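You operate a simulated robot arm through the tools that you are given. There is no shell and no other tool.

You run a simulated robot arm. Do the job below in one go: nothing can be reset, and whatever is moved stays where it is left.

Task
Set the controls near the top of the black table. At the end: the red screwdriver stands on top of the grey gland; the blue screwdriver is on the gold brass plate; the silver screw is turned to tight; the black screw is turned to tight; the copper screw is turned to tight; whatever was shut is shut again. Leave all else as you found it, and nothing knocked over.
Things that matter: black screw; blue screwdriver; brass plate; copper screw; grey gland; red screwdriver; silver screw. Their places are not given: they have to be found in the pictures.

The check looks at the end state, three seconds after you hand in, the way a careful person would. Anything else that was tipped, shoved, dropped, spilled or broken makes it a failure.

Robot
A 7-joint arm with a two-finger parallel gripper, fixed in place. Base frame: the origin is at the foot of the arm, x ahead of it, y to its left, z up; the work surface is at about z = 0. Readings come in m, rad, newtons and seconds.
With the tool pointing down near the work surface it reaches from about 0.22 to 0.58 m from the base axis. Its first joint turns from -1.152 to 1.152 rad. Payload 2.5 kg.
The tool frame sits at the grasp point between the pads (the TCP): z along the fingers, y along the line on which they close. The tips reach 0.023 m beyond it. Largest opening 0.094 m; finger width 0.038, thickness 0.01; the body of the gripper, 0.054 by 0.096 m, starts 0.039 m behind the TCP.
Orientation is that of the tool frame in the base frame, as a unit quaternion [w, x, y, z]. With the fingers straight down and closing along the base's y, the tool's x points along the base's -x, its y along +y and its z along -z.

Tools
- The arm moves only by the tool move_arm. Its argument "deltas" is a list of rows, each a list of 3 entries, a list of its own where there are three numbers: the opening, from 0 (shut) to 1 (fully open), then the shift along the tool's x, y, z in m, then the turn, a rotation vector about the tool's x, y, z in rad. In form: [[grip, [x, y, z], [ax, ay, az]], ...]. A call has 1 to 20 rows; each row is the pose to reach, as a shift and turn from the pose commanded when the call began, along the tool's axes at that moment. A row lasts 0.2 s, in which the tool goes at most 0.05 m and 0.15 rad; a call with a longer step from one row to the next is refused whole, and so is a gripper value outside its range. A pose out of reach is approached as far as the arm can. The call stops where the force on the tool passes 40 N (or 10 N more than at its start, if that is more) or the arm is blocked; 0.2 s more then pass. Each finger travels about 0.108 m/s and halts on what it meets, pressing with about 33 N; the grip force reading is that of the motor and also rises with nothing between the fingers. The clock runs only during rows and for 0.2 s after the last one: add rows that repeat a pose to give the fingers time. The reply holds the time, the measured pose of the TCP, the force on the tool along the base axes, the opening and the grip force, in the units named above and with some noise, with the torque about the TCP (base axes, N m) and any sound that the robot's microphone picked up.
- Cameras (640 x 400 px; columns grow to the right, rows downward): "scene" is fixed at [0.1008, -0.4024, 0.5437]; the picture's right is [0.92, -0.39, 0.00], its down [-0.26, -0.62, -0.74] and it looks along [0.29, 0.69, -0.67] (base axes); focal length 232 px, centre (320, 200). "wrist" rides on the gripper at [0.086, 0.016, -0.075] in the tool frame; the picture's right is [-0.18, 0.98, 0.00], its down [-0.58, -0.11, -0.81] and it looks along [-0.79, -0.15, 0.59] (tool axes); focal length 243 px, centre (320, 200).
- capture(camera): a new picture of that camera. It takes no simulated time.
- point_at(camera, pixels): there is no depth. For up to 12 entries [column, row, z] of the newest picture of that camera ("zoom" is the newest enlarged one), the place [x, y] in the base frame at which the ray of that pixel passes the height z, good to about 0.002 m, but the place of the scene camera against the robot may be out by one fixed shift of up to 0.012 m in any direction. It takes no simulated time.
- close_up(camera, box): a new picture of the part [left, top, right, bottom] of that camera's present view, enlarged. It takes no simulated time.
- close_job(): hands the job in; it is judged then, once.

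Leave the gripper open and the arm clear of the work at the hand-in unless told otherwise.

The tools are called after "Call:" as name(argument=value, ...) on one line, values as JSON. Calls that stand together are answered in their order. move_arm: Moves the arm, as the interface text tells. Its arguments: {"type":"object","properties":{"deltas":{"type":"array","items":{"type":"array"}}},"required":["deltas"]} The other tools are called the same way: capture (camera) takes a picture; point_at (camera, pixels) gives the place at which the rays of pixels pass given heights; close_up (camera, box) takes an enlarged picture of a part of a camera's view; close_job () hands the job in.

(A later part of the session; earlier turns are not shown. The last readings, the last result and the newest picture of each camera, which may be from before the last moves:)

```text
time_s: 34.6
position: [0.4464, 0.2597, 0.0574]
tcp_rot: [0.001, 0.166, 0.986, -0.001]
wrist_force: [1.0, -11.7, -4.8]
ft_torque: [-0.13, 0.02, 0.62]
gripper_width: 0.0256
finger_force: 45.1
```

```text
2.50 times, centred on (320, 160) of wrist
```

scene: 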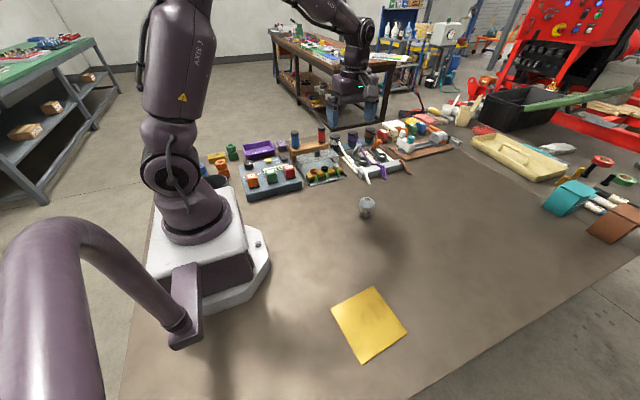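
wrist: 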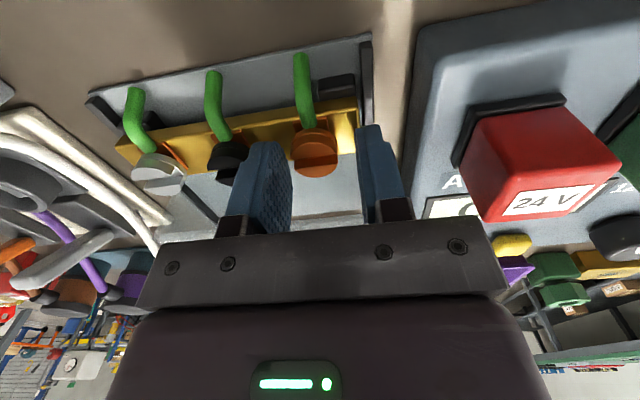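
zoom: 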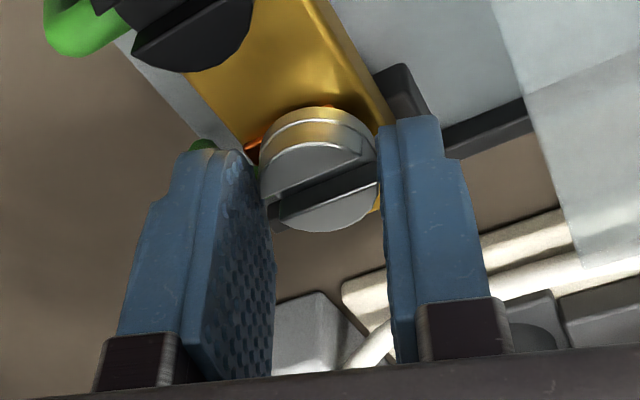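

Silver is at its stop too (0.62 N·m, slot across the bar). I open, lift clear, and move back to a view of the rack and panel (TCP about 0.30, 0.36, 0.26).

Call:
move_arm(deltas=[[0.32, [0, 0, 0], [0, 0, 0]], [0.36, [0, 0, 0], [0, 0, 0]], [0.36, [0, 0, -0.025], [0, 0, 0]], [0.36, [0, 0, -0.06], [0, 0, 0]], [0.36, [0, 0, -0.1], [0, 0, 0]], [0.5, [0.034, 0.0093, -0.13], [0, 0, -0.07]], [0.7, [0.068, 0.0187, -0.15], [0, 0, -0.13]], [0.9, [0.102, 0.028, -0.17], [0, 0, -0.2]], [1, [0.136, 0.0373, -0.19], [0, 0, -0.26]], [1, [0.1707, 0.0467, -0.2022], [0, 0, -0.33]], [1, [0.1707, 0.0467, -0.2022], [0, 0, -0.33]]])

Call:
capture(camera="wrist")

Call:
close_up(camera="wrist", box=[160, 60, 420, 230])

Call:
close_up(camera="scene", box=[270, 120, 370, 200])

```text
time_s: 37.0
position: [0.2995, 0.3588, 0.2602]
tcp_rot: [0.0, 0.0, 1.0, 0.0]
wrist_force: [0.7, 0.2, -0.3]
ft_torque: [-0.03, 0.0, -0.01]
gripper_width: 0.0939
finger_force: 0.1
```

```text
taken
```

wrist: 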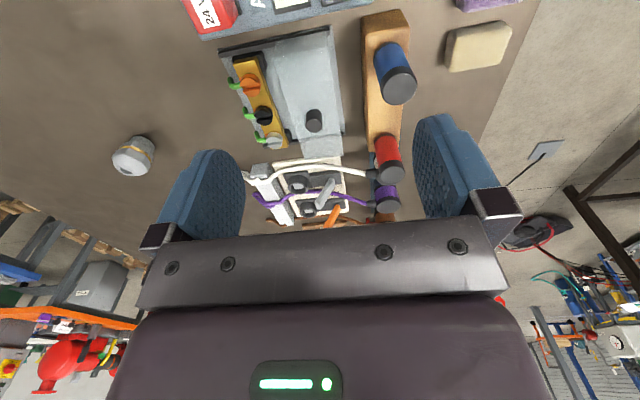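

```text
2.35 times, centred on (290, 145) of wrist
```

zoom: 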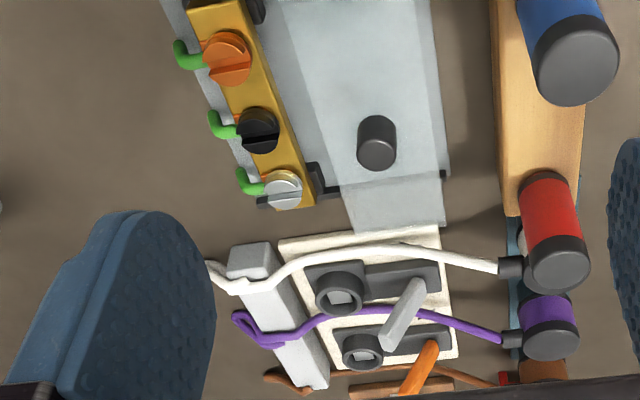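

```text
5.00 times, centred on (320, 160) of scene
```

zoom: 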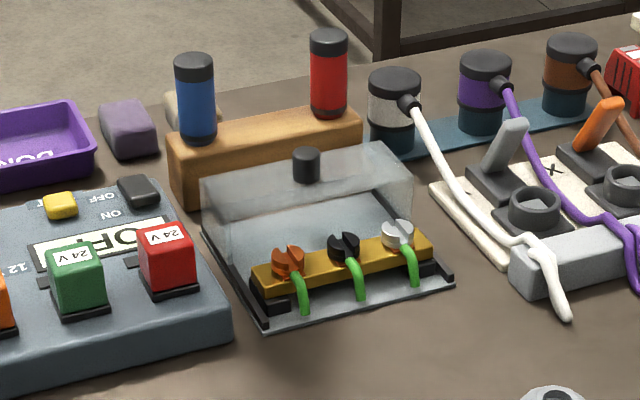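

All three slots now point along the wires, and the panel, cover and neighbours look unmoved. Next the blue screwdriver: cap centre ~ (0.345, 0.4245, 0.12). I'll hover above it with the gripper open (tips at ~0.147).

Call:
move_arm(deltas=[[1, [-0.015, 0.0215, 0.02], [0, 0, 0]], [1, [-0.03, 0.043, 0.045], [0, 0, 0]], [1, [-0.045, 0.0645, 0.07], [0, 0, 0]], [1, [-0.045, 0.0645, 0.09], [0, 0, 0]], [1, [-0.045, 0.0645, 0.09], [0, 0, 0]]])

Call:
capture(camera="wrist")

Call:
close_up(camera="scene", box=[250, 80, 370, 180])

```text
time_s: 38.2
position: [0.3436, 0.4247, 0.17]
tcp_rot: [0.0, 0.0, 1.0, 0.0]
wrist_force: [0.8, 0.7, -0.5]
ft_torque: [0.01, 0.0, -0.01]
gripper_width: 0.0942
finger_force: 0.0
```

```text
taken
```

wrist: 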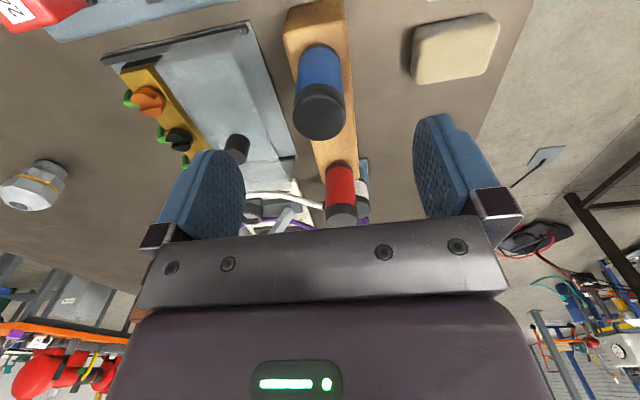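

```text
4.00 times, centred on (310, 130) of scene
```

zoom: 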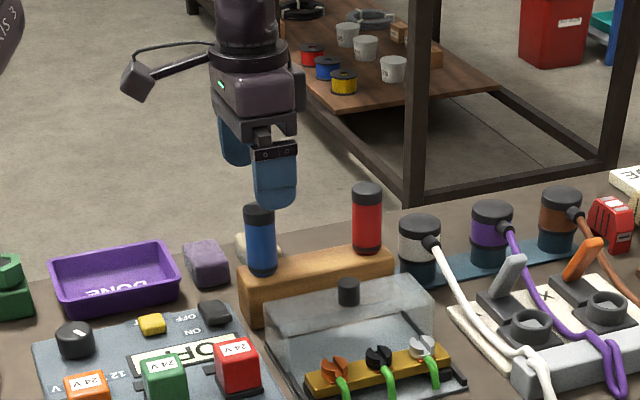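

The blue cap centre (320,117) is exactly under the TCP. I descend to z ≈ 0.092 (tips ~0.069, above the rack top) and close.

Call:
move_arm(deltas=[[1, [0, 0, 0.03], [0, 0, 0]], [1, [0, 0, 0.06], [0, 0, 0]], [1, [0, 0, 0.078], [0, 0, 0]], [1, [0, 0, 0.078], [0, 0, 0]], [0.7, [0, 0, 0.078], [0, 0, 0]], [0.5, [0, 0, 0.078], [0, 0, 0]], [0.3, [0, 0, 0.078], [0, 0, 0]], [0.25, [0, 0, 0.078], [0, 0, 0]], [0.25, [0, 0, 0.078], [0, 0, 0]]])

Call:
capture(camera="wrist")

Call:
close_up(camera="scene", box=[250, 80, 370, 180])

```text
time_s: 40.2
position: [0.3449, 0.4245, 0.0918]
tcp_rot: [0.0, 0.0, 1.0, 0.0]
wrist_force: [0.5, 0.5, -0.3]
ft_torque: [0.01, -0.06, -0.02]
gripper_width: 0.0263
finger_force: 33.0
```

```text
taken
```

wrist: 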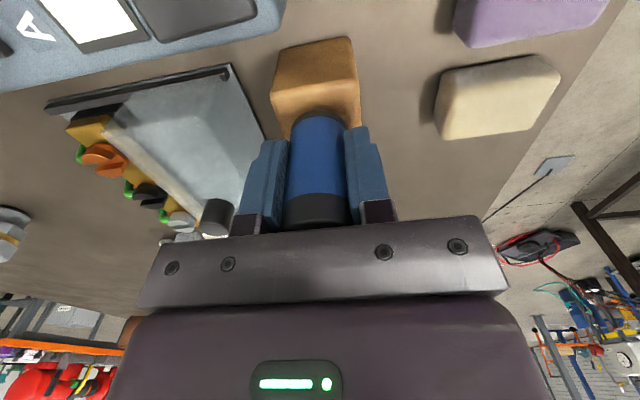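

```text
4.00 times, centred on (310, 130) of scene
```

zoom: 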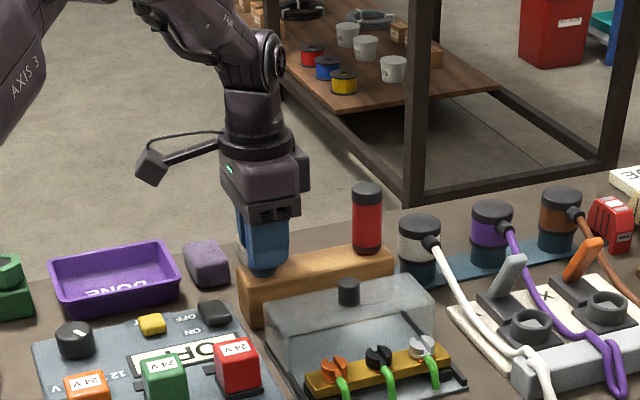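

Gripped at 0.026 with no side load. Now lifting straight up 0.15 m in steps, then looking at what comes out of the rack.

Call:
move_arm(deltas=[[0.15, [0, 0, 0], [0, 0, 0]], [0.15, [0, 0, -0.01], [0, 0, 0]], [0.15, [0, 0, -0.025], [0, 0, 0]], [0.15, [0, 0, -0.045], [0, 0, 0]], [0.15, [0, 0, -0.07], [0, 0, 0]], [0.15, [0, 0, -0.095], [0, 0, 0]], [0.15, [0, 0, -0.12], [0, 0, 0]], [0.15, [0, 0, -0.14], [0, 0, 0]], [0.15, [0, 0, -0.15], [0, 0, 0]], [0.15, [0, 0, -0.15], [0, 0, 0]]])

Call:
capture(camera="wrist")

Call:
close_up(camera="scene", box=[250, 80, 370, 180])

```text
time_s: 42.4
position: [0.3432, 0.4257, 0.2427]
tcp_rot: [0.0, 0.001, 1.0, -0.001]
wrist_force: [1.0, 0.1, -0.4]
ft_torque: [-0.02, -0.03, 0.0]
gripper_width: 0.0263
finger_force: 32.7
```

```text
taken
```

wrist: 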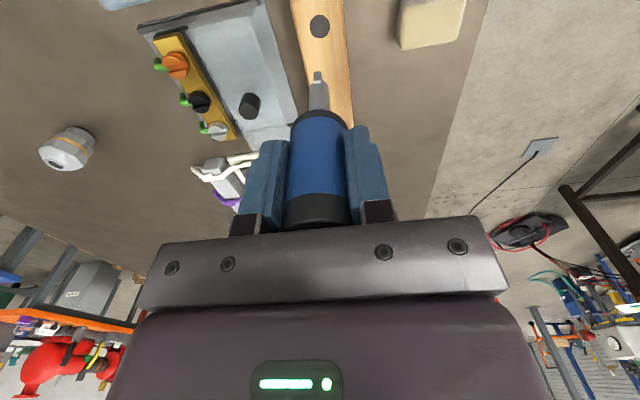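

```text
4.00 times, centred on (310, 130) of scene
```

zoom: 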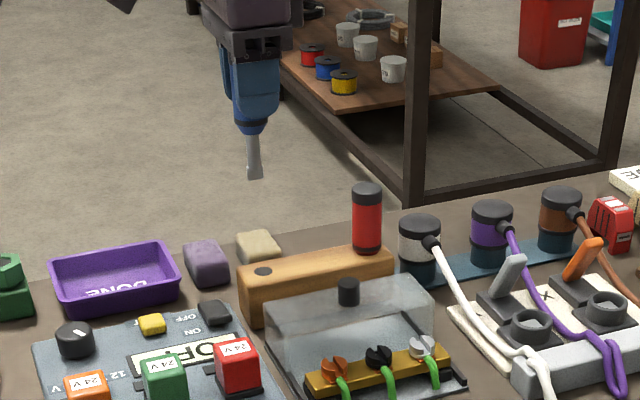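

The blue screwdriver has a short shaft with a blade, so the red one is meant to stand with its shaft in the gland's top hole, and the blue one should be laid on the plate. I carry blue high (tip > 0.16) toward the front, pausing near the gland to look at it.

Call:
move_arm(deltas=[[0.15, [-0.001, -0.03, -0.02], [0, 0, 0]], [0.15, [-0.003, -0.075, -0.04], [0, 0, 0]], [0.15, [-0.004, -0.12, -0.05], [0, 0, 0]], [0.15, [-0.006, -0.165, -0.05], [0, 0, 0]], [0.15, [-0.007, -0.21, -0.05], [0, 0, 0]], [0.15, [-0.009, -0.255, -0.05], [0, 0, 0]], [0.15, [-0.01, -0.3, -0.05], [0, 0, 0]], [0.15, [-0.012, -0.345, -0.05], [0, 0, 0]], [0.15, [-0.013, -0.39, -0.05], [0, 0, 0]], [0.15, [-0.015, -0.435, -0.05], [0, 0, 0]], [0.15, [-0.015, -0.4645, -0.05], [0, 0, 0]], [0.15, [-0.015, -0.4645, -0.05], [0, 0, 0]]])

Call:
capture(camera="wrist")

Call:
capture(camera="scene")

```text
time_s: 45.0
position: [0.3586, -0.04, 0.2918]
tcp_rot: [0.0, 0.0, 1.0, 0.0]
wrist_force: [0.4, 0.5, -0.9]
ft_torque: [-0.07, 0.03, 0.0]
gripper_width: 0.0266
finger_force: 32.8
```

```text
taken
```

wrist: 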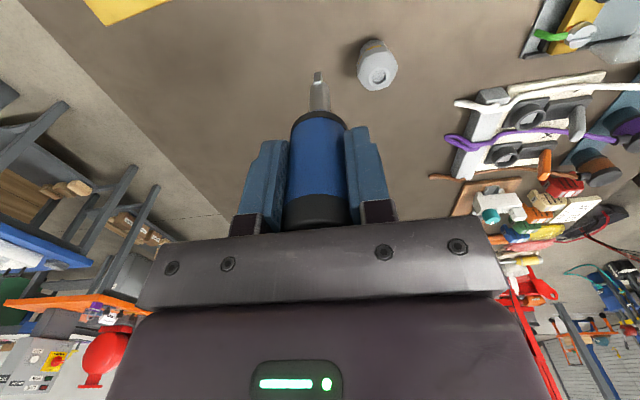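

```text
taken
```

scene: 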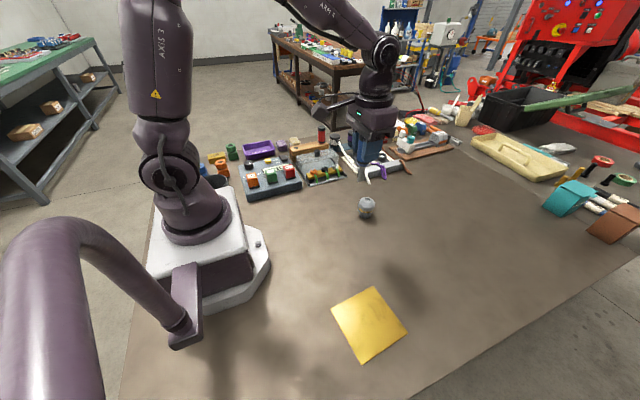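

The gland is at about (378,66) in the wrist picture. I'll zoom on it and read its place.

Call:
close_up(camera="wrist", box=[340, 20, 420, 110])

Call:
point_at(camera="wrist", pixels=[[379, 75, 0.05], [379, 75, 0.055], [379, 75, 0.06], [379, 75, 0.045], [374, 45, 0.0]])

Call:
point_at(camera="scene", pixels=[[367, 200, 0.05], [367, 200, 0.06], [332, 304, 0.0], [376, 286.5, 0.0], [407.5, 327, 0.0], [363, 362, 0.0]])

```text
4.44 times, centred on (380, 65) of wrist
```

zoom: 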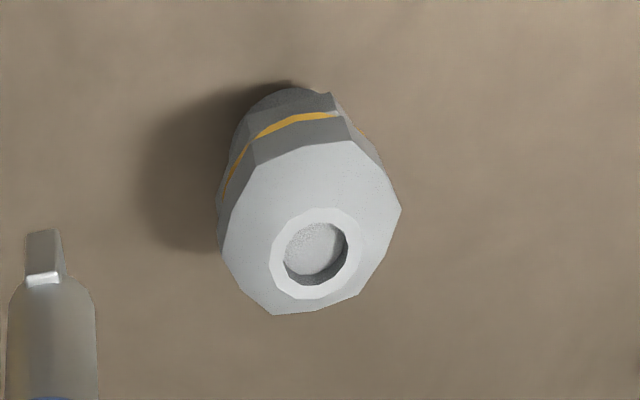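

```text
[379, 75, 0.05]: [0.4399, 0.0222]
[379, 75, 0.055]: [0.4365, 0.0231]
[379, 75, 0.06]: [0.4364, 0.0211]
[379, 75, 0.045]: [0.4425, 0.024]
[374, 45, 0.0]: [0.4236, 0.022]
```

```text
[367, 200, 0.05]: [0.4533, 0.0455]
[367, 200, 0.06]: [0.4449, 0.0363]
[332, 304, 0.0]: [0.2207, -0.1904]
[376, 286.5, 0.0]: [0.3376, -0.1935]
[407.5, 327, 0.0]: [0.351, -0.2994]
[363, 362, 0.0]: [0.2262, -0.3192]
```

The gland's top has a hole about 18 mm wide with a floor visible; I'll study that later with an empty gripper. Now I move near the plate to see it with the wrist camera (TCP about 0.22, −0.24, 0.22).

Call:
move_arm(deltas=[[0.15, [0.023, -0.033, 0.0], [0, 0, 0]], [0.15, [0.047, -0.067, 0.01], [0, 0, 0]], [0.15, [0.07, -0.1, 0.03], [0, 0, 0]], [0.15, [0.093, -0.133, 0.045], [0, 0, 0]], [0.15, [0.117, -0.167, 0.06], [0, 0, 0]], [0.15, [0.14, -0.2, 0.072], [0, 0, 0]], [0.15, [0.14, -0.2, 0.072], [0, 0, 0]]])

Call:
capture(camera="wrist")

```text
time_s: 46.6
position: [0.2203, -0.24, 0.2204]
tcp_rot: [0.0, -0.001, 1.0, 0.0]
wrist_force: [-0.2, -0.7, -0.3]
ft_torque: [0.0, 0.03, 0.01]
gripper_width: 0.0263
finger_force: 32.6
```

```text
taken
```

wrist: 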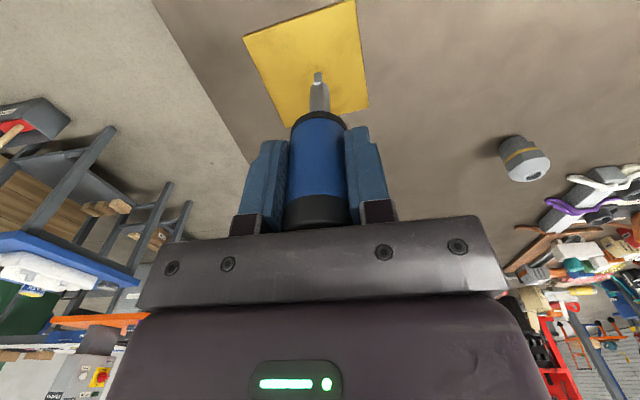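

Plate corners at (243,38), (356,0), (369,107) and one hidden near (285,127). Reading them and the gland's hole (534,174) for triangulation.

Call:
point_at(camera="wrist", pixels=[[243, 38, 0.002], [355, 1, 0.002], [369, 107, 0.002], [280, 122, 0.002], [534, 174.5, 0.04], [534, 174.5, 0.05], [534, 174.5, 0.06], [514, 140, 0.0]])

Call:
close_up(camera="wrist", box=[480, 120, 580, 200])

Call:
close_up(camera="wrist", box=[230, 0, 400, 140])

```text
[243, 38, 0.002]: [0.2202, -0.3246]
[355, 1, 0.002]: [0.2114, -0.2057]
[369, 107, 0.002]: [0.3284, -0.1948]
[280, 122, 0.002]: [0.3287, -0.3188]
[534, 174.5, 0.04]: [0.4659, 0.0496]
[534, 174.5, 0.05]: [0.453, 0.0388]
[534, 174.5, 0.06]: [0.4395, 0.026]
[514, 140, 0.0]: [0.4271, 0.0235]
```

```text
5.00 times, centred on (530, 160) of wrist
```

zoom: 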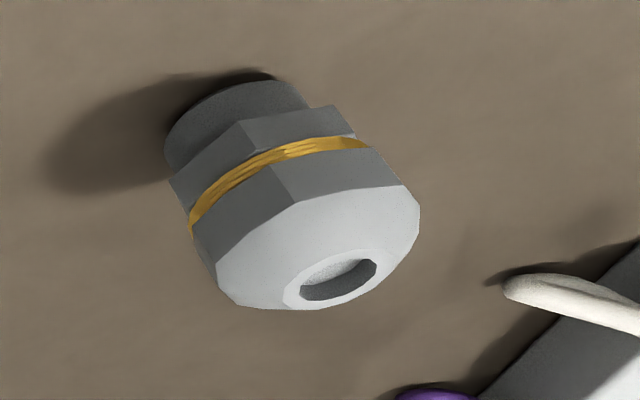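

```text
2.86 times, centred on (315, 70) of wrist
```

zoom: 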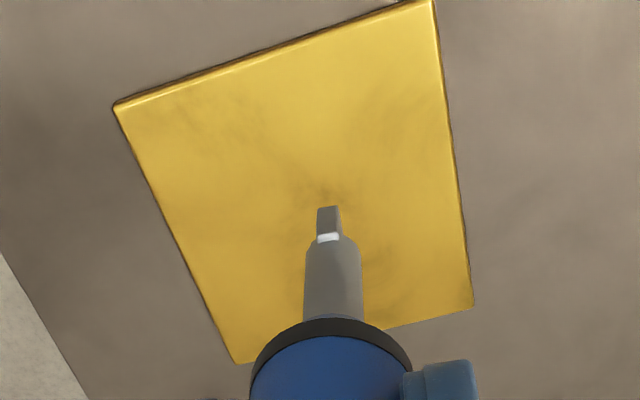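

The plate centre is about (0.274, −0.260). I'll lay blue along the plate's diagonal: first turn the gripper to face diagonally (az −0.82) over the plate at z 0.22, then tilt it so the screwdriver is nearly flat.

Call:
move_arm(deltas=[[0.15, [-0.0124, 0.0003, 0], [0, 0, -0.1365]], [0.15, [-0.0248, 0.0007, 0], [0, 0, -0.273]], [0.15, [-0.0373, 0.001, 0], [0, 0, -0.4095]], [0.15, [-0.0497, 0.0013, 0], [0, 0, -0.546]], [0.15, [-0.0621, 0.0017, 0], [0, 0, -0.6825]], [0.15, [-0.0745, 0.002, 0], [0, 0, -0.819]], [0.15, [-0.0745, 0.002, 0], [0, 0, -0.819]]])

Call:
move_arm(deltas=[[0.15, [0, 0, 0], [0, 0.133, 0]], [0.15, [0, 0, 0], [0, 0.267, 0]], [0.15, [0, 0, 0], [0, 0.4, 0]], [0.15, [0, 0, 0], [0, 0.533, 0]], [0.15, [0, 0, 0], [0, 0.667, 0]], [0.15, [0, 0, 0], [0, 0.8, 0]], [0.15, [0, 0, 0], [0, 0.8, 0]]])

Call:
capture(camera="scene")

Call:
capture(camera="wrist")

```text
time_s: 48.2
position: [0.2937, -0.2377, 0.22]
tcp_rot: [0.001, -0.4, 0.916, 0.0]
wrist_force: [0.0, -0.2, -0.3]
ft_torque: [-0.01, 0.02, 0.0]
gripper_width: 0.0268
finger_force: 33.4
```

```text
time_s: 49.8
position: [0.2935, -0.2368, 0.22]
tcp_rot: [-0.358, -0.366, 0.845, -0.156]
wrist_force: [0.7, -0.4, -0.6]
ft_torque: [0.0, 0.01, -0.01]
gripper_width: 0.0263
finger_force: 32.8
```

```text
taken
```

scene: 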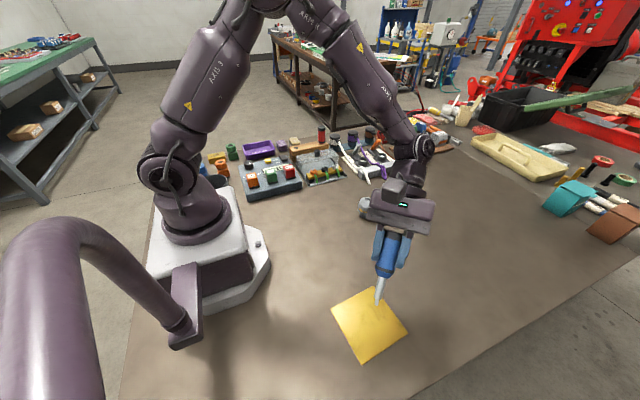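

```text
taken
```

wrist: 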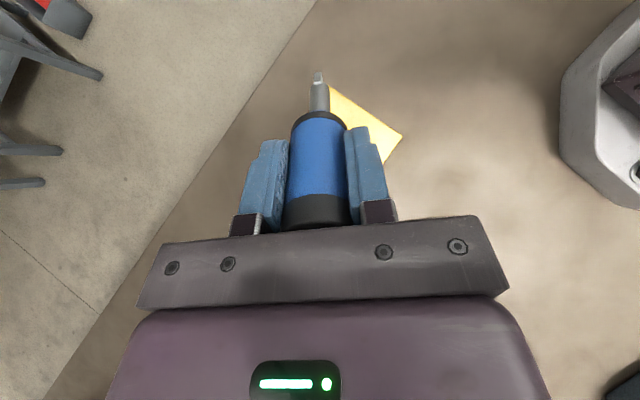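

The tilt direction is right. I'll turn the heading slightly (keeps the wrist further from the gland), then tilt further to 1.2 rad, still at z 0.22.

Call:
move_arm(deltas=[[0.15, [0, 0, 0], [-0.0531, 0, 0.0516]], [0.15, [0, 0, 0], [-0.1062, 0, 0.1031]], [0.15, [0, 0, 0], [-0.1062, 0, 0.1031]]])

Call:
move_arm(deltas=[[0.15, [0, 0, 0], [0, 0.1, 0]], [0.15, [0, 0, 0], [0, 0.2, 0]], [0.15, [0, 0, 0], [0, 0.3, 0]], [0.15, [0, 0, 0], [0, 0.4, 0]], [0.15, [0, 0, 0], [0, 0.4, 0]]])

Call:
capture(camera="scene")

Call:
capture(camera="wrist")

```text
time_s: 50.6
position: [0.2947, -0.2377, 0.2191]
tcp_rot: [-0.369, -0.302, 0.869, -0.128]
wrist_force: [0.5, -0.4, -0.4]
ft_torque: [0.03, -0.03, -0.01]
gripper_width: 0.0262
finger_force: 32.8
```

```text
time_s: 51.8
position: [0.2939, -0.2376, 0.2206]
tcp_rot: [-0.534, -0.272, 0.779, -0.187]
wrist_force: [-0.1, -0.4, -1.2]
ft_torque: [0.02, 0.01, 0.0]
gripper_width: 0.0265
finger_force: 33.3
```

```text
taken
```

scene: 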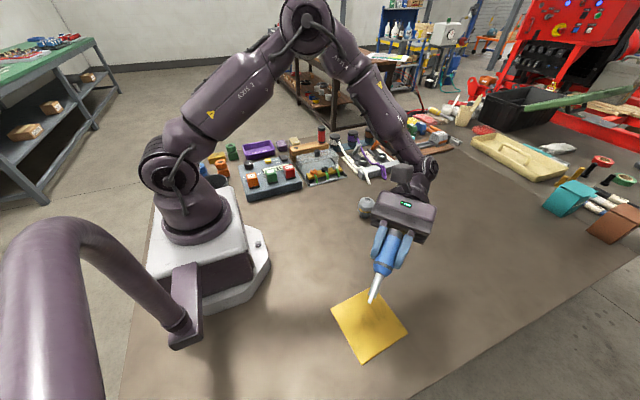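

```text
taken
```

wrist: 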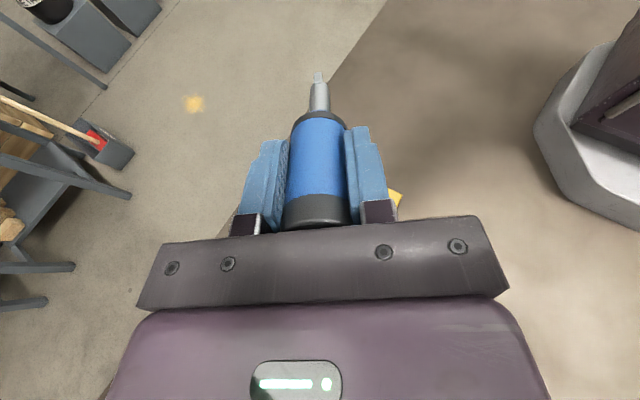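

Axis is 69° off vertical with the tip toward the base, camera side up. I move down to TCP z ≈ 0.06 over the plate and check from the scene camera.

Call:
move_arm(deltas=[[0.15, [-0.0374, -0.0045, 0.0144], [0, 0, 0]], [0.15, [-0.0748, -0.0045, 0.0288], [0, 0, 0]], [0.15, [-0.1122, -0.0045, 0.0432], [0, 0, 0]], [0.15, [-0.1496, -0.0045, 0.0576], [0, 0, 0]], [0.15, [-0.1496, -0.0045, 0.0576], [0, 0, 0]]])

Call:
close_up(camera="scene", box=[310, 170, 470, 380])

Call:
capture(camera="wrist")

```text
time_s: 53.0
position: [0.2986, -0.2419, 0.0606]
tcp_rot: [-0.532, -0.271, 0.78, -0.185]
wrist_force: [0.3, 0.4, 0.0]
ft_torque: [0.01, 0.03, 0.01]
gripper_width: 0.0266
finger_force: 33.0
```

```text
1.90 times, centred on (390, 275) of scene
```

zoom: 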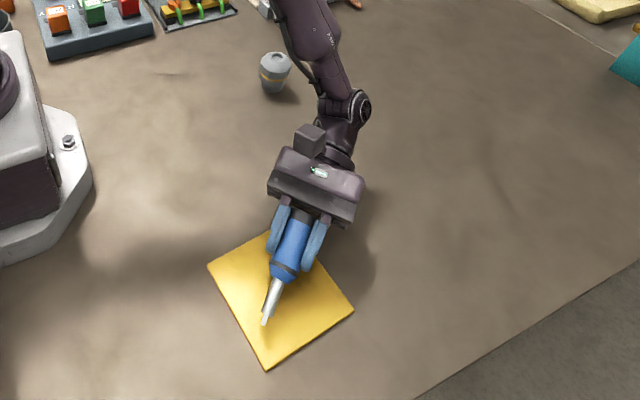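

```text
taken
```

wrist: 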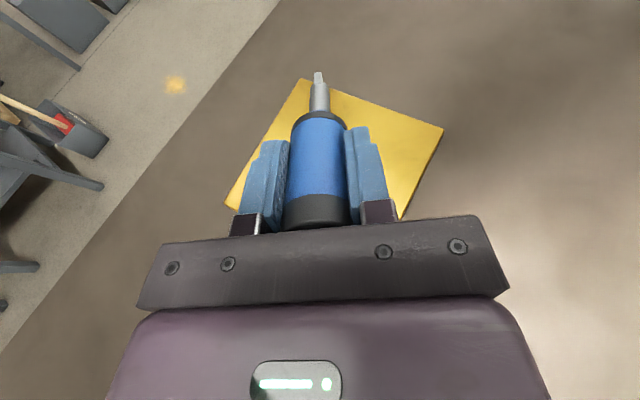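

The screwdriver is over the plate along its diagonal. I lower in small steps, watching for tip contact.

Call:
move_arm(deltas=[[0.15, [-0.0056, 0, 0.0022], [0, 0, 0]], [0.15, [-0.0112, 0, 0.0043], [0, 0, 0]], [0.15, [-0.0112, 0, 0.0043], [0, 0, 0]]])

Call:
close_up(camera="scene", box=[340, 230, 420, 350])

```text
time_s: 53.8
position: [0.2969, -0.2423, 0.0475]
tcp_rot: [-0.532, -0.272, 0.78, -0.185]
wrist_force: [0.2, 0.5, -2.0]
ft_torque: [-0.02, 0.03, -0.01]
gripper_width: 0.0263
finger_force: 33.1
```

```text
3.33 times, centred on (380, 290) of scene
```

zoom: 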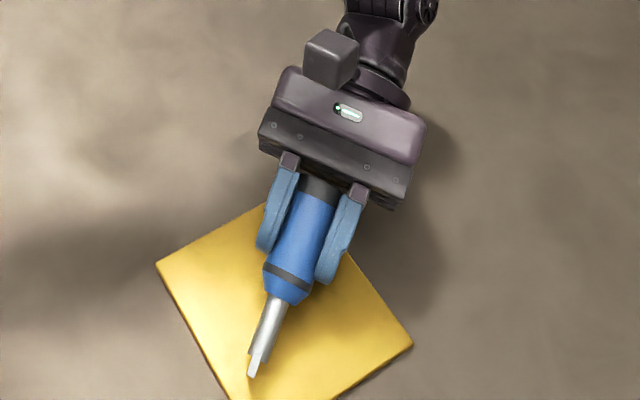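

No contact yet. Lowering 4 mm more.

Call:
move_arm(deltas=[[0.15, [-0.0019, 0, 0.0007], [0, 0, 0]], [0.15, [-0.0037, 0, 0.0014], [0, 0, 0]], [0.15, [-0.0037, 0, 0.0014], [0, 0, 0]]])

Call:
move_arm(deltas=[[0.15, [-0.0014, 0, 0.0005], [0, 0, 0]], [0.15, [-0.0028, 0, 0.0011], [0, 0, 0]], [0.15, [-0.0028, 0, 0.0011], [0, 0, 0]]])

Call:
close_up(camera="scene", box=[340, 230, 420, 350])

```text
time_s: 54.6
position: [0.2962, -0.2409, 0.0435]
tcp_rot: [-0.533, -0.272, 0.779, -0.187]
wrist_force: [0.6, 0.0, 0.5]
ft_torque: [-0.05, 0.08, -0.04]
gripper_width: 0.0265
finger_force: 32.9
```

```text
time_s: 55.4
position: [0.2974, -0.2409, 0.0399]
tcp_rot: [-0.534, -0.271, 0.779, -0.187]
wrist_force: [0.9, 3.7, 12.7]
ft_torque: [-0.53, 0.78, -0.15]
gripper_width: 0.0264
finger_force: 33.2
```

```text
3.33 times, centred on (380, 290) of scene
```

zoom: 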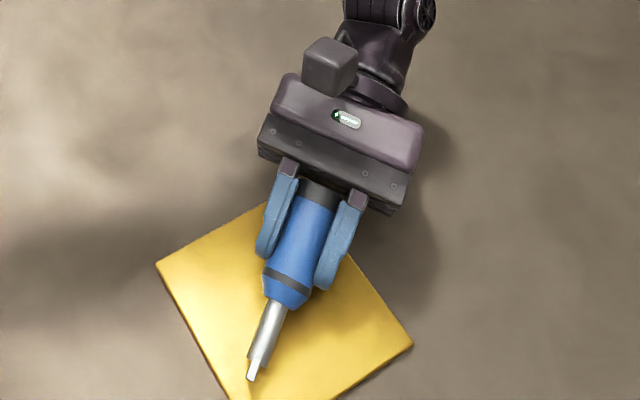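

Contact felt (12.7 N) at TCP z 0.040. I'll tilt 0.1 rad further while lowering ~1 cm so the drop is smaller, keeping the tip just on the plate.

Call:
move_arm(deltas=[[0.15, [0.001, 0, -0.0004], [0, 0, 0]], [0.15, [-0.0035, 0, 0.0013], [0, 0.05, 0]], [0.15, [-0.0079, 0, 0.003], [0, 0.1, 0]], [0.15, [-0.0079, 0, 0.003], [0, 0.1, 0]]])

Call:
close_up(camera="scene", box=[340, 230, 420, 350])

```text
time_s: 56.5
position: [0.2969, -0.2402, 0.0335]
tcp_rot: [-0.573, -0.262, 0.751, -0.2]
wrist_force: [-1.5, 0.4, 3.2]
ft_torque: [0.24, -0.11, 0.07]
gripper_width: 0.0266
finger_force: 33.2
stopped in row 4: the force on the tool passed its limit at 41 N (the readings are from after the stop); the commanded pose is now the measured one
```

```text
3.33 times, centred on (380, 290) of scene
```

zoom: 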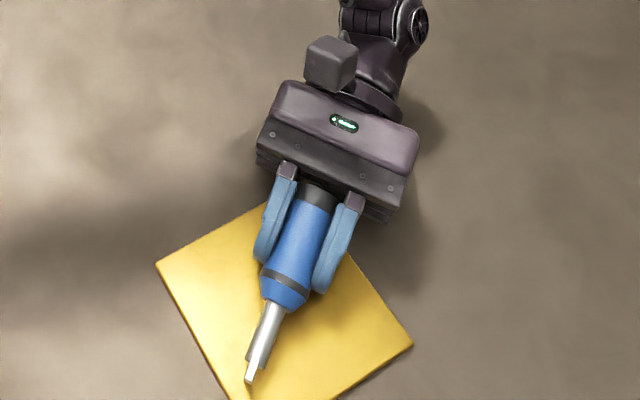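

It stopped lightly pressed on the plate, and the load is now about 3 N. I open the fingers only a little (to ~0.033) so the handle can settle while still caged.

Call:
move_arm(deltas=[[0.3, [0, 0, 0], [0, 0, 0]], [0.33, [0, 0, 0], [0, 0, 0]], [0.36, [0, 0, 0], [0, 0, 0]], [0.36, [0, 0, 0], [0, 0, 0]]])

Call:
close_up(camera="scene", box=[340, 230, 420, 350])

Call:
capture(camera="wrist")

```text
time_s: 57.5
position: [0.2974, -0.2394, 0.0343]
tcp_rot: [-0.573, -0.261, 0.751, -0.199]
wrist_force: [-2.0, 1.6, 7.9]
ft_torque: [0.37, -0.21, 0.15]
gripper_width: 0.0339
finger_force: 0.0
```

```text
3.33 times, centred on (380, 290) of scene
```

zoom: 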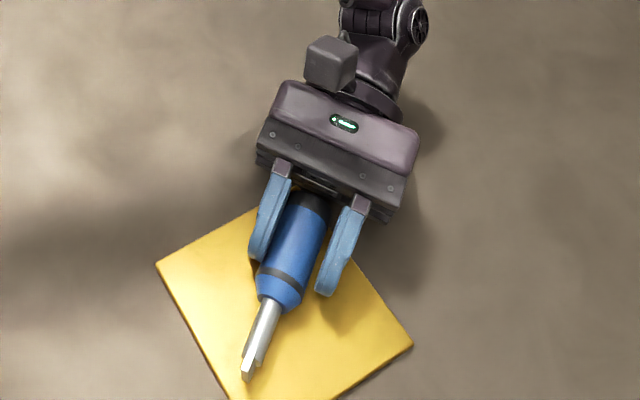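

```text
taken
```

wrist: 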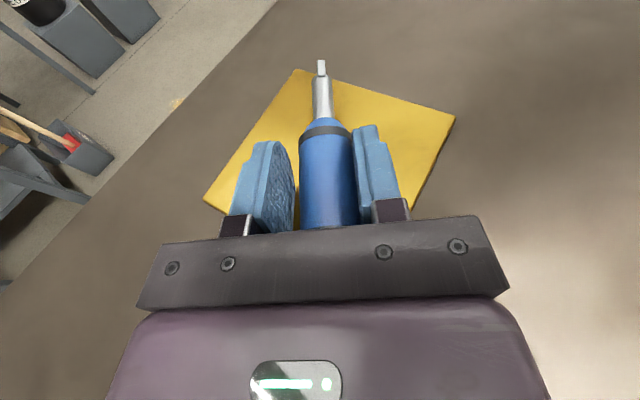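

Blue has settled onto the plate between the fingers. I open wider and lift straight up, away from it.

Call:
move_arm(deltas=[[0.45, [0, 0, 0], [0, 0, 0]], [0.6, [0.0019, 0, -0.0005], [0, 0, 0]], [0.7, [0.0048, 0, -0.0013], [0, 0, 0]], [0.7, [0.0193, 0, -0.0053], [0, 0, 0]], [0.7, [0.0434, 0, -0.0119], [0, 0, 0]], [0.7, [0.0771, 0, -0.0211], [0, 0, 0]], [0.7, [0.1157, 0, -0.0317], [0, 0, 0]], [0.7, [0.1446, 0, -0.0396], [0, 0, 0]], [0.7, [0.1446, 0, -0.0396], [0, 0, 0]]])

Call:
close_up(camera="scene", box=[320, 230, 430, 380])

Call:
capture(camera="wrist")

```text
time_s: 59.5
position: [0.2966, -0.2426, 0.1855]
tcp_rot: [-0.573, -0.261, 0.751, -0.199]
wrist_force: [-0.5, 0.8, 0.0]
ft_torque: [0.02, 0.02, 0.01]
gripper_width: 0.0659
finger_force: 0.1
```

```text
2.67 times, centred on (375, 305) of scene
```

zoom: 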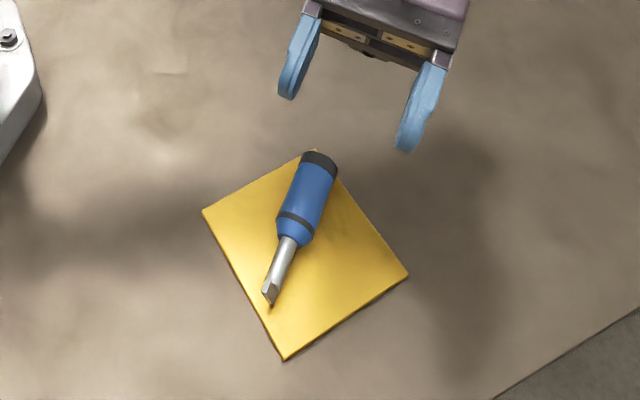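

```text
taken
```

wrist: 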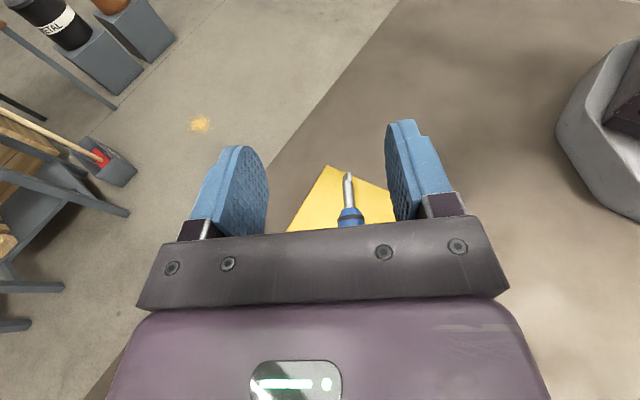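

Blue lies on the plate (handle and shaft over it), plate unmoved. Next I inspect the gland's hole from straight above: un-tilt partly and move the camera over the gland at a safe height.

Call:
move_arm(deltas=[[0.8, [-0.0082, 0.0153, -0.0375], [0, -0.0875, 0]], [1, [-0.0164, 0.0305, -0.075], [0, -0.175, 0]], [1, [-0.0246, 0.0458, -0.1125], [0, -0.2625, 0]], [1, [-0.0328, 0.0611, -0.15], [0, -0.35, 0]], [1, [-0.041, 0.0763, -0.1875], [0, -0.4375, 0]], [1, [-0.0492, 0.0916, -0.225], [0, -0.525, 0]], [1, [-0.0574, 0.1068, -0.2625], [0, -0.6125, 0]], [1, [-0.0656, 0.1221, -0.3], [0, -0.7, 0]], [1, [-0.0656, 0.1221, -0.3], [0, -0.7, 0]]])

Call:
capture(camera="wrist")

Call:
capture(camera="scene")

```text
time_s: 61.5
position: [0.4625, 0.0464, 0.2002]
tcp_rot: [-0.28, -0.313, 0.902, -0.098]
wrist_force: [-0.3, -0.4, -0.4]
ft_torque: [0.0, -0.01, -0.01]
gripper_width: 0.094
finger_force: 0.0
```

```text
taken
```

wrist: 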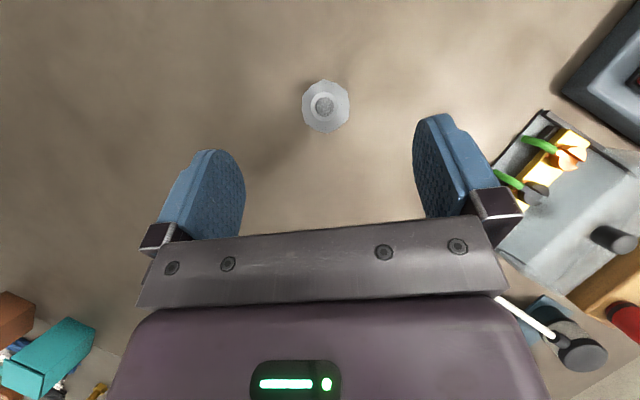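

```text
taken
```

scene: 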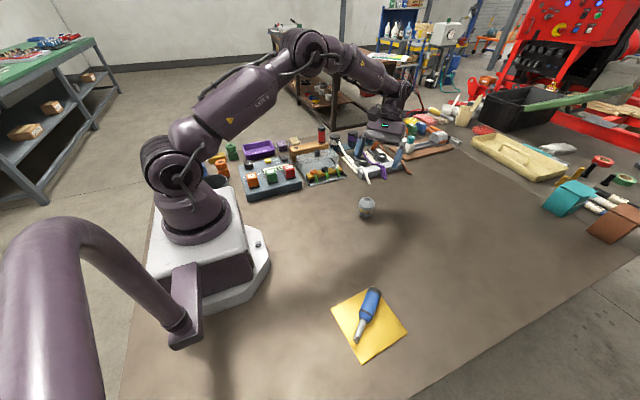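

The gland is seen nearly from above at (325,105). I zoom in and read its position.

Call:
close_up(camera="wrist", box=[295, 75, 355, 135])

Call:
point_at(camera="wrist", pixels=[[325, 106, 0.0], [325, 106, 0.05], [325, 106, 0.06], [325, 106, 0.06], [325, 106, 0.05], [325, 106, 0.055]])

```text
6.67 times, centred on (325, 105) of wrist
```

zoom: 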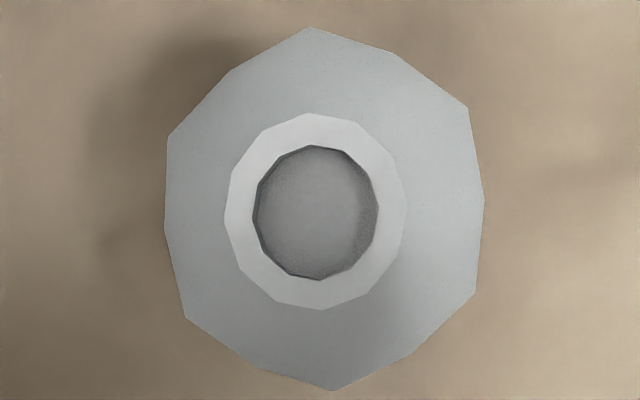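

```text
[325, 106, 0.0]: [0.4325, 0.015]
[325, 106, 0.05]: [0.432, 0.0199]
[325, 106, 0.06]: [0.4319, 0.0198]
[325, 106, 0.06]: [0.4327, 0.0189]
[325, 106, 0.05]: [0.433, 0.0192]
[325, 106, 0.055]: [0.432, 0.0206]
```

The hole is centred near (0.4325, 0.0195), about 18.5 mm wide with a ring ~27 mm; gland height about 0.065. I need the hole's depth, so I'll go nearer for an oblique look (TCP z 0.11, tips at 0.087 above the gland).

Call:
move_arm(deltas=[[1, [-0.0013, -0.004, 0.0209], [0, -0.12, 0]], [1, [-0.0027, -0.008, 0.0418], [0, -0.24, 0]], [1, [-0.004, -0.012, 0.0627], [0, -0.36, 0]], [1, [-0.0054, -0.016, 0.0836], [0, -0.48, 0]], [1, [-0.0067, -0.02, 0.1045], [0, -0.6, 0]], [1, [-0.0067, -0.02, 0.1045], [0, -0.6, 0]]])

Call:
capture(camera="wrist")

Call:
close_up(camera="wrist", box=[270, 90, 390, 200])

```text
time_s: 63.0
position: [0.4327, -0.0042, 0.1099]
tcp_rot: [-0.001, -0.329, 0.944, 0.0]
wrist_force: [0.0, -1.0, 0.2]
ft_torque: [0.0, 0.0, 0.04]
gripper_width: 0.0939
finger_force: 0.0
```

```text
taken
```

wrist: 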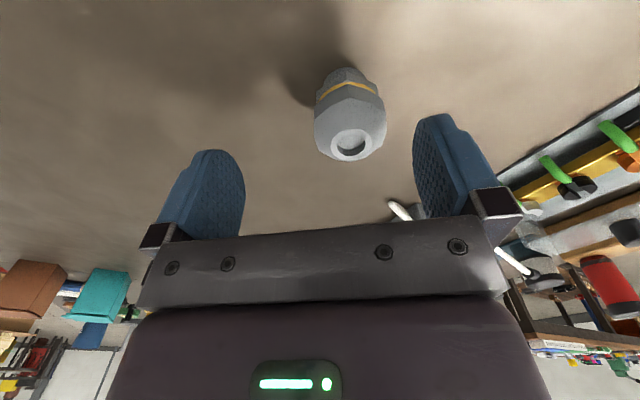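

```text
3.64 times, centred on (330, 145) of wrist
```

zoom: 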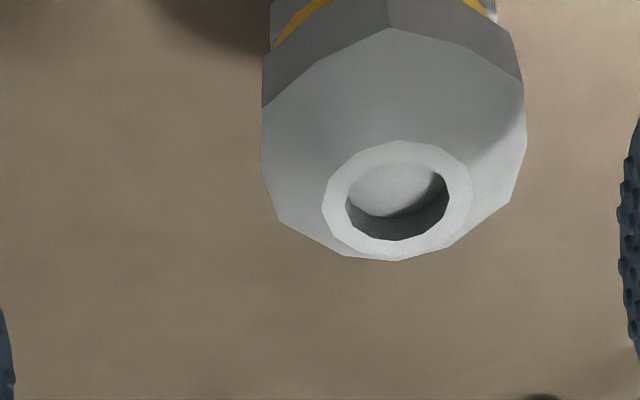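

The recess is only ~6 mm deep by sight, so I must test how the red one can stand there. I now fetch the red screwdriver: rise, travel to near the rack at z 0.26 with the gripper turned square (closing along y).

Call:
move_arm(deltas=[[1, [0, 0, -0.045], [0, 0, 0]], [1, [-0.01, 0.015, -0.09], [0, 0, 0.05]], [1, [-0.03, 0.046, -0.12], [0, 0, 0.13]], [1, [-0.055, 0.085, -0.14], [0, 0, 0.22]], [1, [-0.08, 0.124, -0.15], [0, 0, 0.31]], [1, [-0.105, 0.163, -0.15], [0, 0, 0.4]], [1, [-0.13, 0.2015, -0.15], [0, 0, 0.49]], [1, [-0.155, 0.24, -0.15], [0, 0, 0.58]], [1, [-0.1819, 0.282, -0.15], [0, 0, 0.67]], [1, [-0.1819, 0.282, -0.15], [0, 0, 0.67]]])

Call:
move_arm(deltas=[[1, [0, 0, 0], [0, -0.1, 0]], [1, [0, 0, 0], [0, -0.2, 0]], [1, [0, 0, 0], [0, -0.3, 0]], [1, [0, 0, 0], [0, -0.4, 0]], [1, [0, 0, 0], [0, -0.4, 0]]])

Call:
capture(camera="wrist")

Call:
capture(camera="scene")

```text
refused: row 4 steps farther than a row can; nothing moved
```

```text
time_s: 64.2
position: [0.4323, -0.0027, 0.1093]
tcp_rot: [0.186, -0.323, 0.926, 0.065]
wrist_force: [-0.5, 0.3, 0.4]
ft_torque: [0.01, 0.02, 0.02]
gripper_width: 0.0942
finger_force: 0.1
```

```text
taken
```

wrist: 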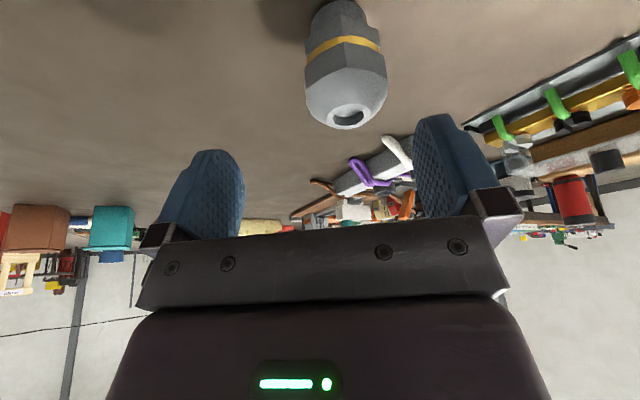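

```text
taken
```

scene: 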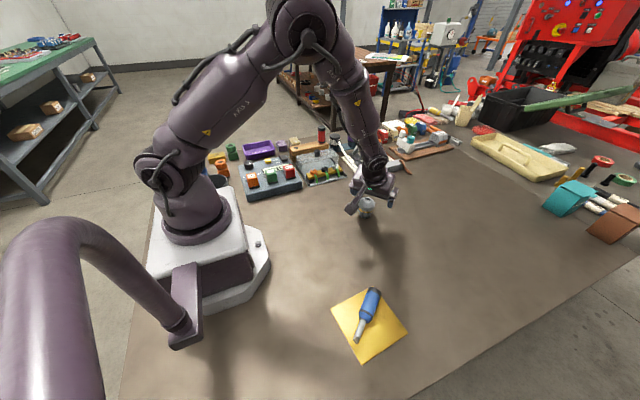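

The first move was refused (one step a touch too long), and only the small tilt ran, at the gland, with nothing touched (wrist force ~0, gland upright). I now rise 0.15 m straight up from here, keeping the tilt.

Call:
move_arm(deltas=[[1, [-0.0146, 0, -0.0345], [0, 0, 0]], [1, [-0.0292, 0, -0.069], [0, 0, 0]], [1, [-0.0438, 0, -0.1035], [0, 0, 0]], [1, [-0.0584, 0, -0.138], [0, 0, 0]], [1, [-0.0584, 0, -0.138], [0, 0, 0]]])

Call:
close_up(camera="scene", box=[330, 160, 410, 240])

```text
time_s: 65.3
position: [0.4317, -0.0042, 0.2586]
tcp_rot: [0.187, -0.323, 0.926, 0.066]
wrist_force: [0.1, 0.4, 0.5]
ft_torque: [0.0, 0.0, 0.0]
gripper_width: 0.094
finger_force: 0.0
```

```text
5.00 times, centred on (370, 200) of scene
```

zoom: 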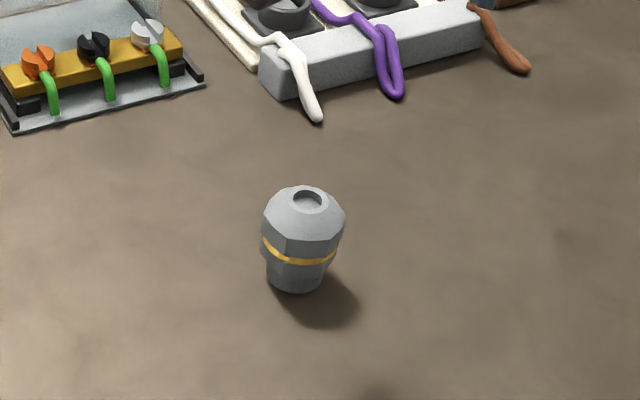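

Gland untouched. Now travel at z 0.26 toward the rack (TCP 0.40, 0.33) while turning the heading square to x.

Call:
move_arm(deltas=[[1, [-0.021, 0.0352, 0.0089], [0.0326, 0, 0.0771]], [1, [-0.0421, 0.0704, 0.0178], [0.0652, 0, 0.1543]], [1, [-0.0631, 0.1055, 0.0266], [0.0977, 0, 0.2314]], [1, [-0.0842, 0.1407, 0.0355], [0.1303, 0, 0.3085]], [1, [-0.1052, 0.1759, 0.0444], [0.1629, 0, 0.3856]], [1, [-0.1262, 0.2111, 0.0533], [0.1955, 0, 0.4628]], [1, [-0.1473, 0.2462, 0.0621], [0.228, 0, 0.5399]], [1, [-0.1683, 0.2814, 0.071], [0.2606, 0, 0.617]], [1, [-0.1683, 0.2814, 0.071], [0.2606, 0, 0.617]]])

Call:
capture(camera="wrist")

```text
time_s: 67.3
position: [0.4014, 0.3305, 0.2598]
tcp_rot: [0.198, 0.0, 0.98, -0.001]
wrist_force: [-0.6, 0.1, 0.5]
ft_torque: [-0.01, 0.01, -0.01]
gripper_width: 0.0939
finger_force: 0.0
```

```text
taken
```

wrist: 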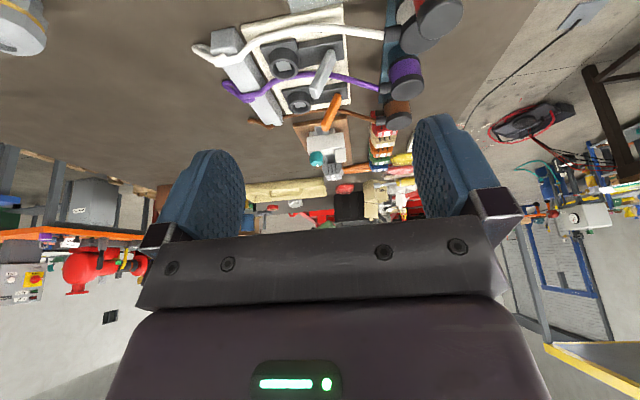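

Tilt is 0.4 rad with fingers toward +x. Now to a hover above the red cap (TCP 0.462, 0.4255, 0.175).

Call:
move_arm(deltas=[[1, [-0.0058, 0.0238, 0.0255], [0, 0, 0]], [1, [-0.0116, 0.0475, 0.051], [0, 0, 0]], [1, [-0.0174, 0.0713, 0.0765], [0, 0, 0]], [1, [-0.0232, 0.095, 0.102], [0, 0, 0]], [1, [-0.0232, 0.095, 0.102], [0, 0, 0]]])

Call:
capture(camera="wrist")

Call:
close_up(camera="scene", box=[270, 80, 390, 180])

```text
time_s: 68.5
position: [0.4631, 0.4247, 0.1744]
tcp_rot: [0.198, 0.0, 0.98, -0.001]
wrist_force: [0.5, 0.2, -0.5]
ft_torque: [0.01, -0.01, -0.01]
gripper_width: 0.0942
finger_force: 0.0
```

```text
taken
```

wrist: 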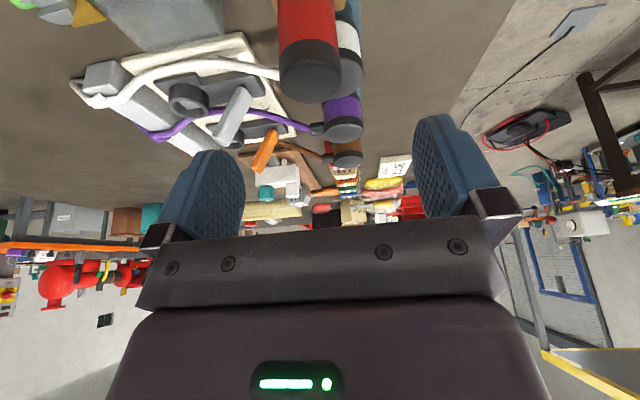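

```text
4.00 times, centred on (330, 130) of scene
```

zoom: 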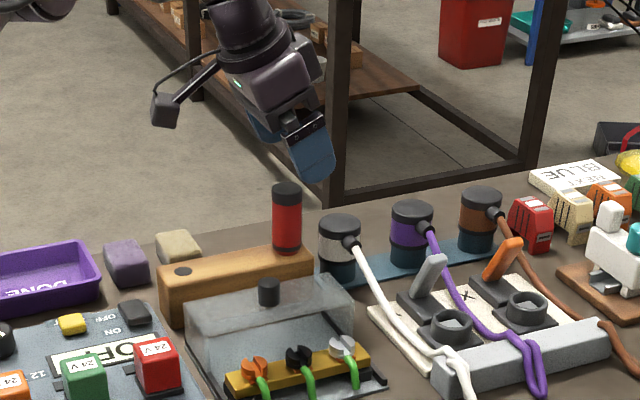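

Red's cap (≈(311,80)) lines up under the fingers. I descend vertically to z 0.094, biased 4 mm toward −x to stay clear of the white cable gland beside it, then close.

Call:
move_arm(deltas=[[1, [0.0117, 0, 0.0243], [0, 0, 0]], [1, [0.0234, 0, 0.0487], [0, 0, 0]], [1, [0.0351, 0, 0.073], [0, 0, 0]], [1, [0.0351, 0, 0.073], [0, 0, 0]]])

Call:
capture(camera="wrist")

Call:
close_up(camera="scene", box=[290, 110, 370, 170])

```text
time_s: 69.5
position: [0.4578, 0.426, 0.0939]
tcp_rot: [0.197, 0.0, 0.98, -0.001]
wrist_force: [-0.1, -0.2, -0.4]
ft_torque: [-0.02, 0.04, 0.02]
gripper_width: 0.094
finger_force: 0.1
```

```text
taken
```

wrist: 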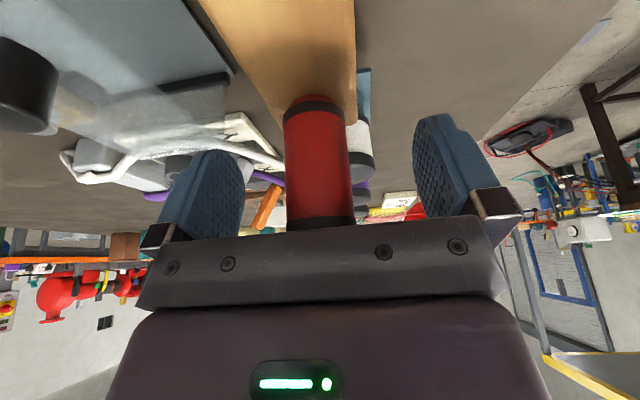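

```text
6.67 times, centred on (330, 140) of scene
```

zoom: 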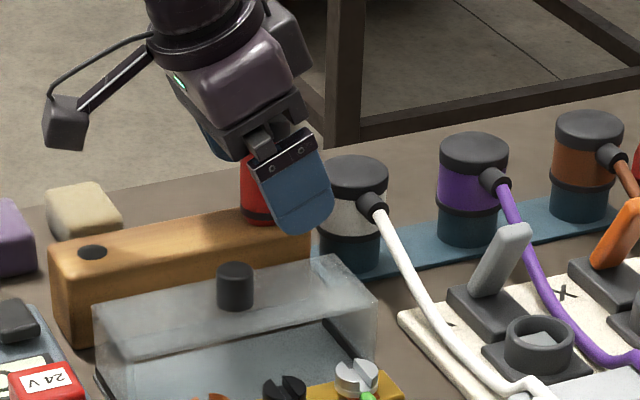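

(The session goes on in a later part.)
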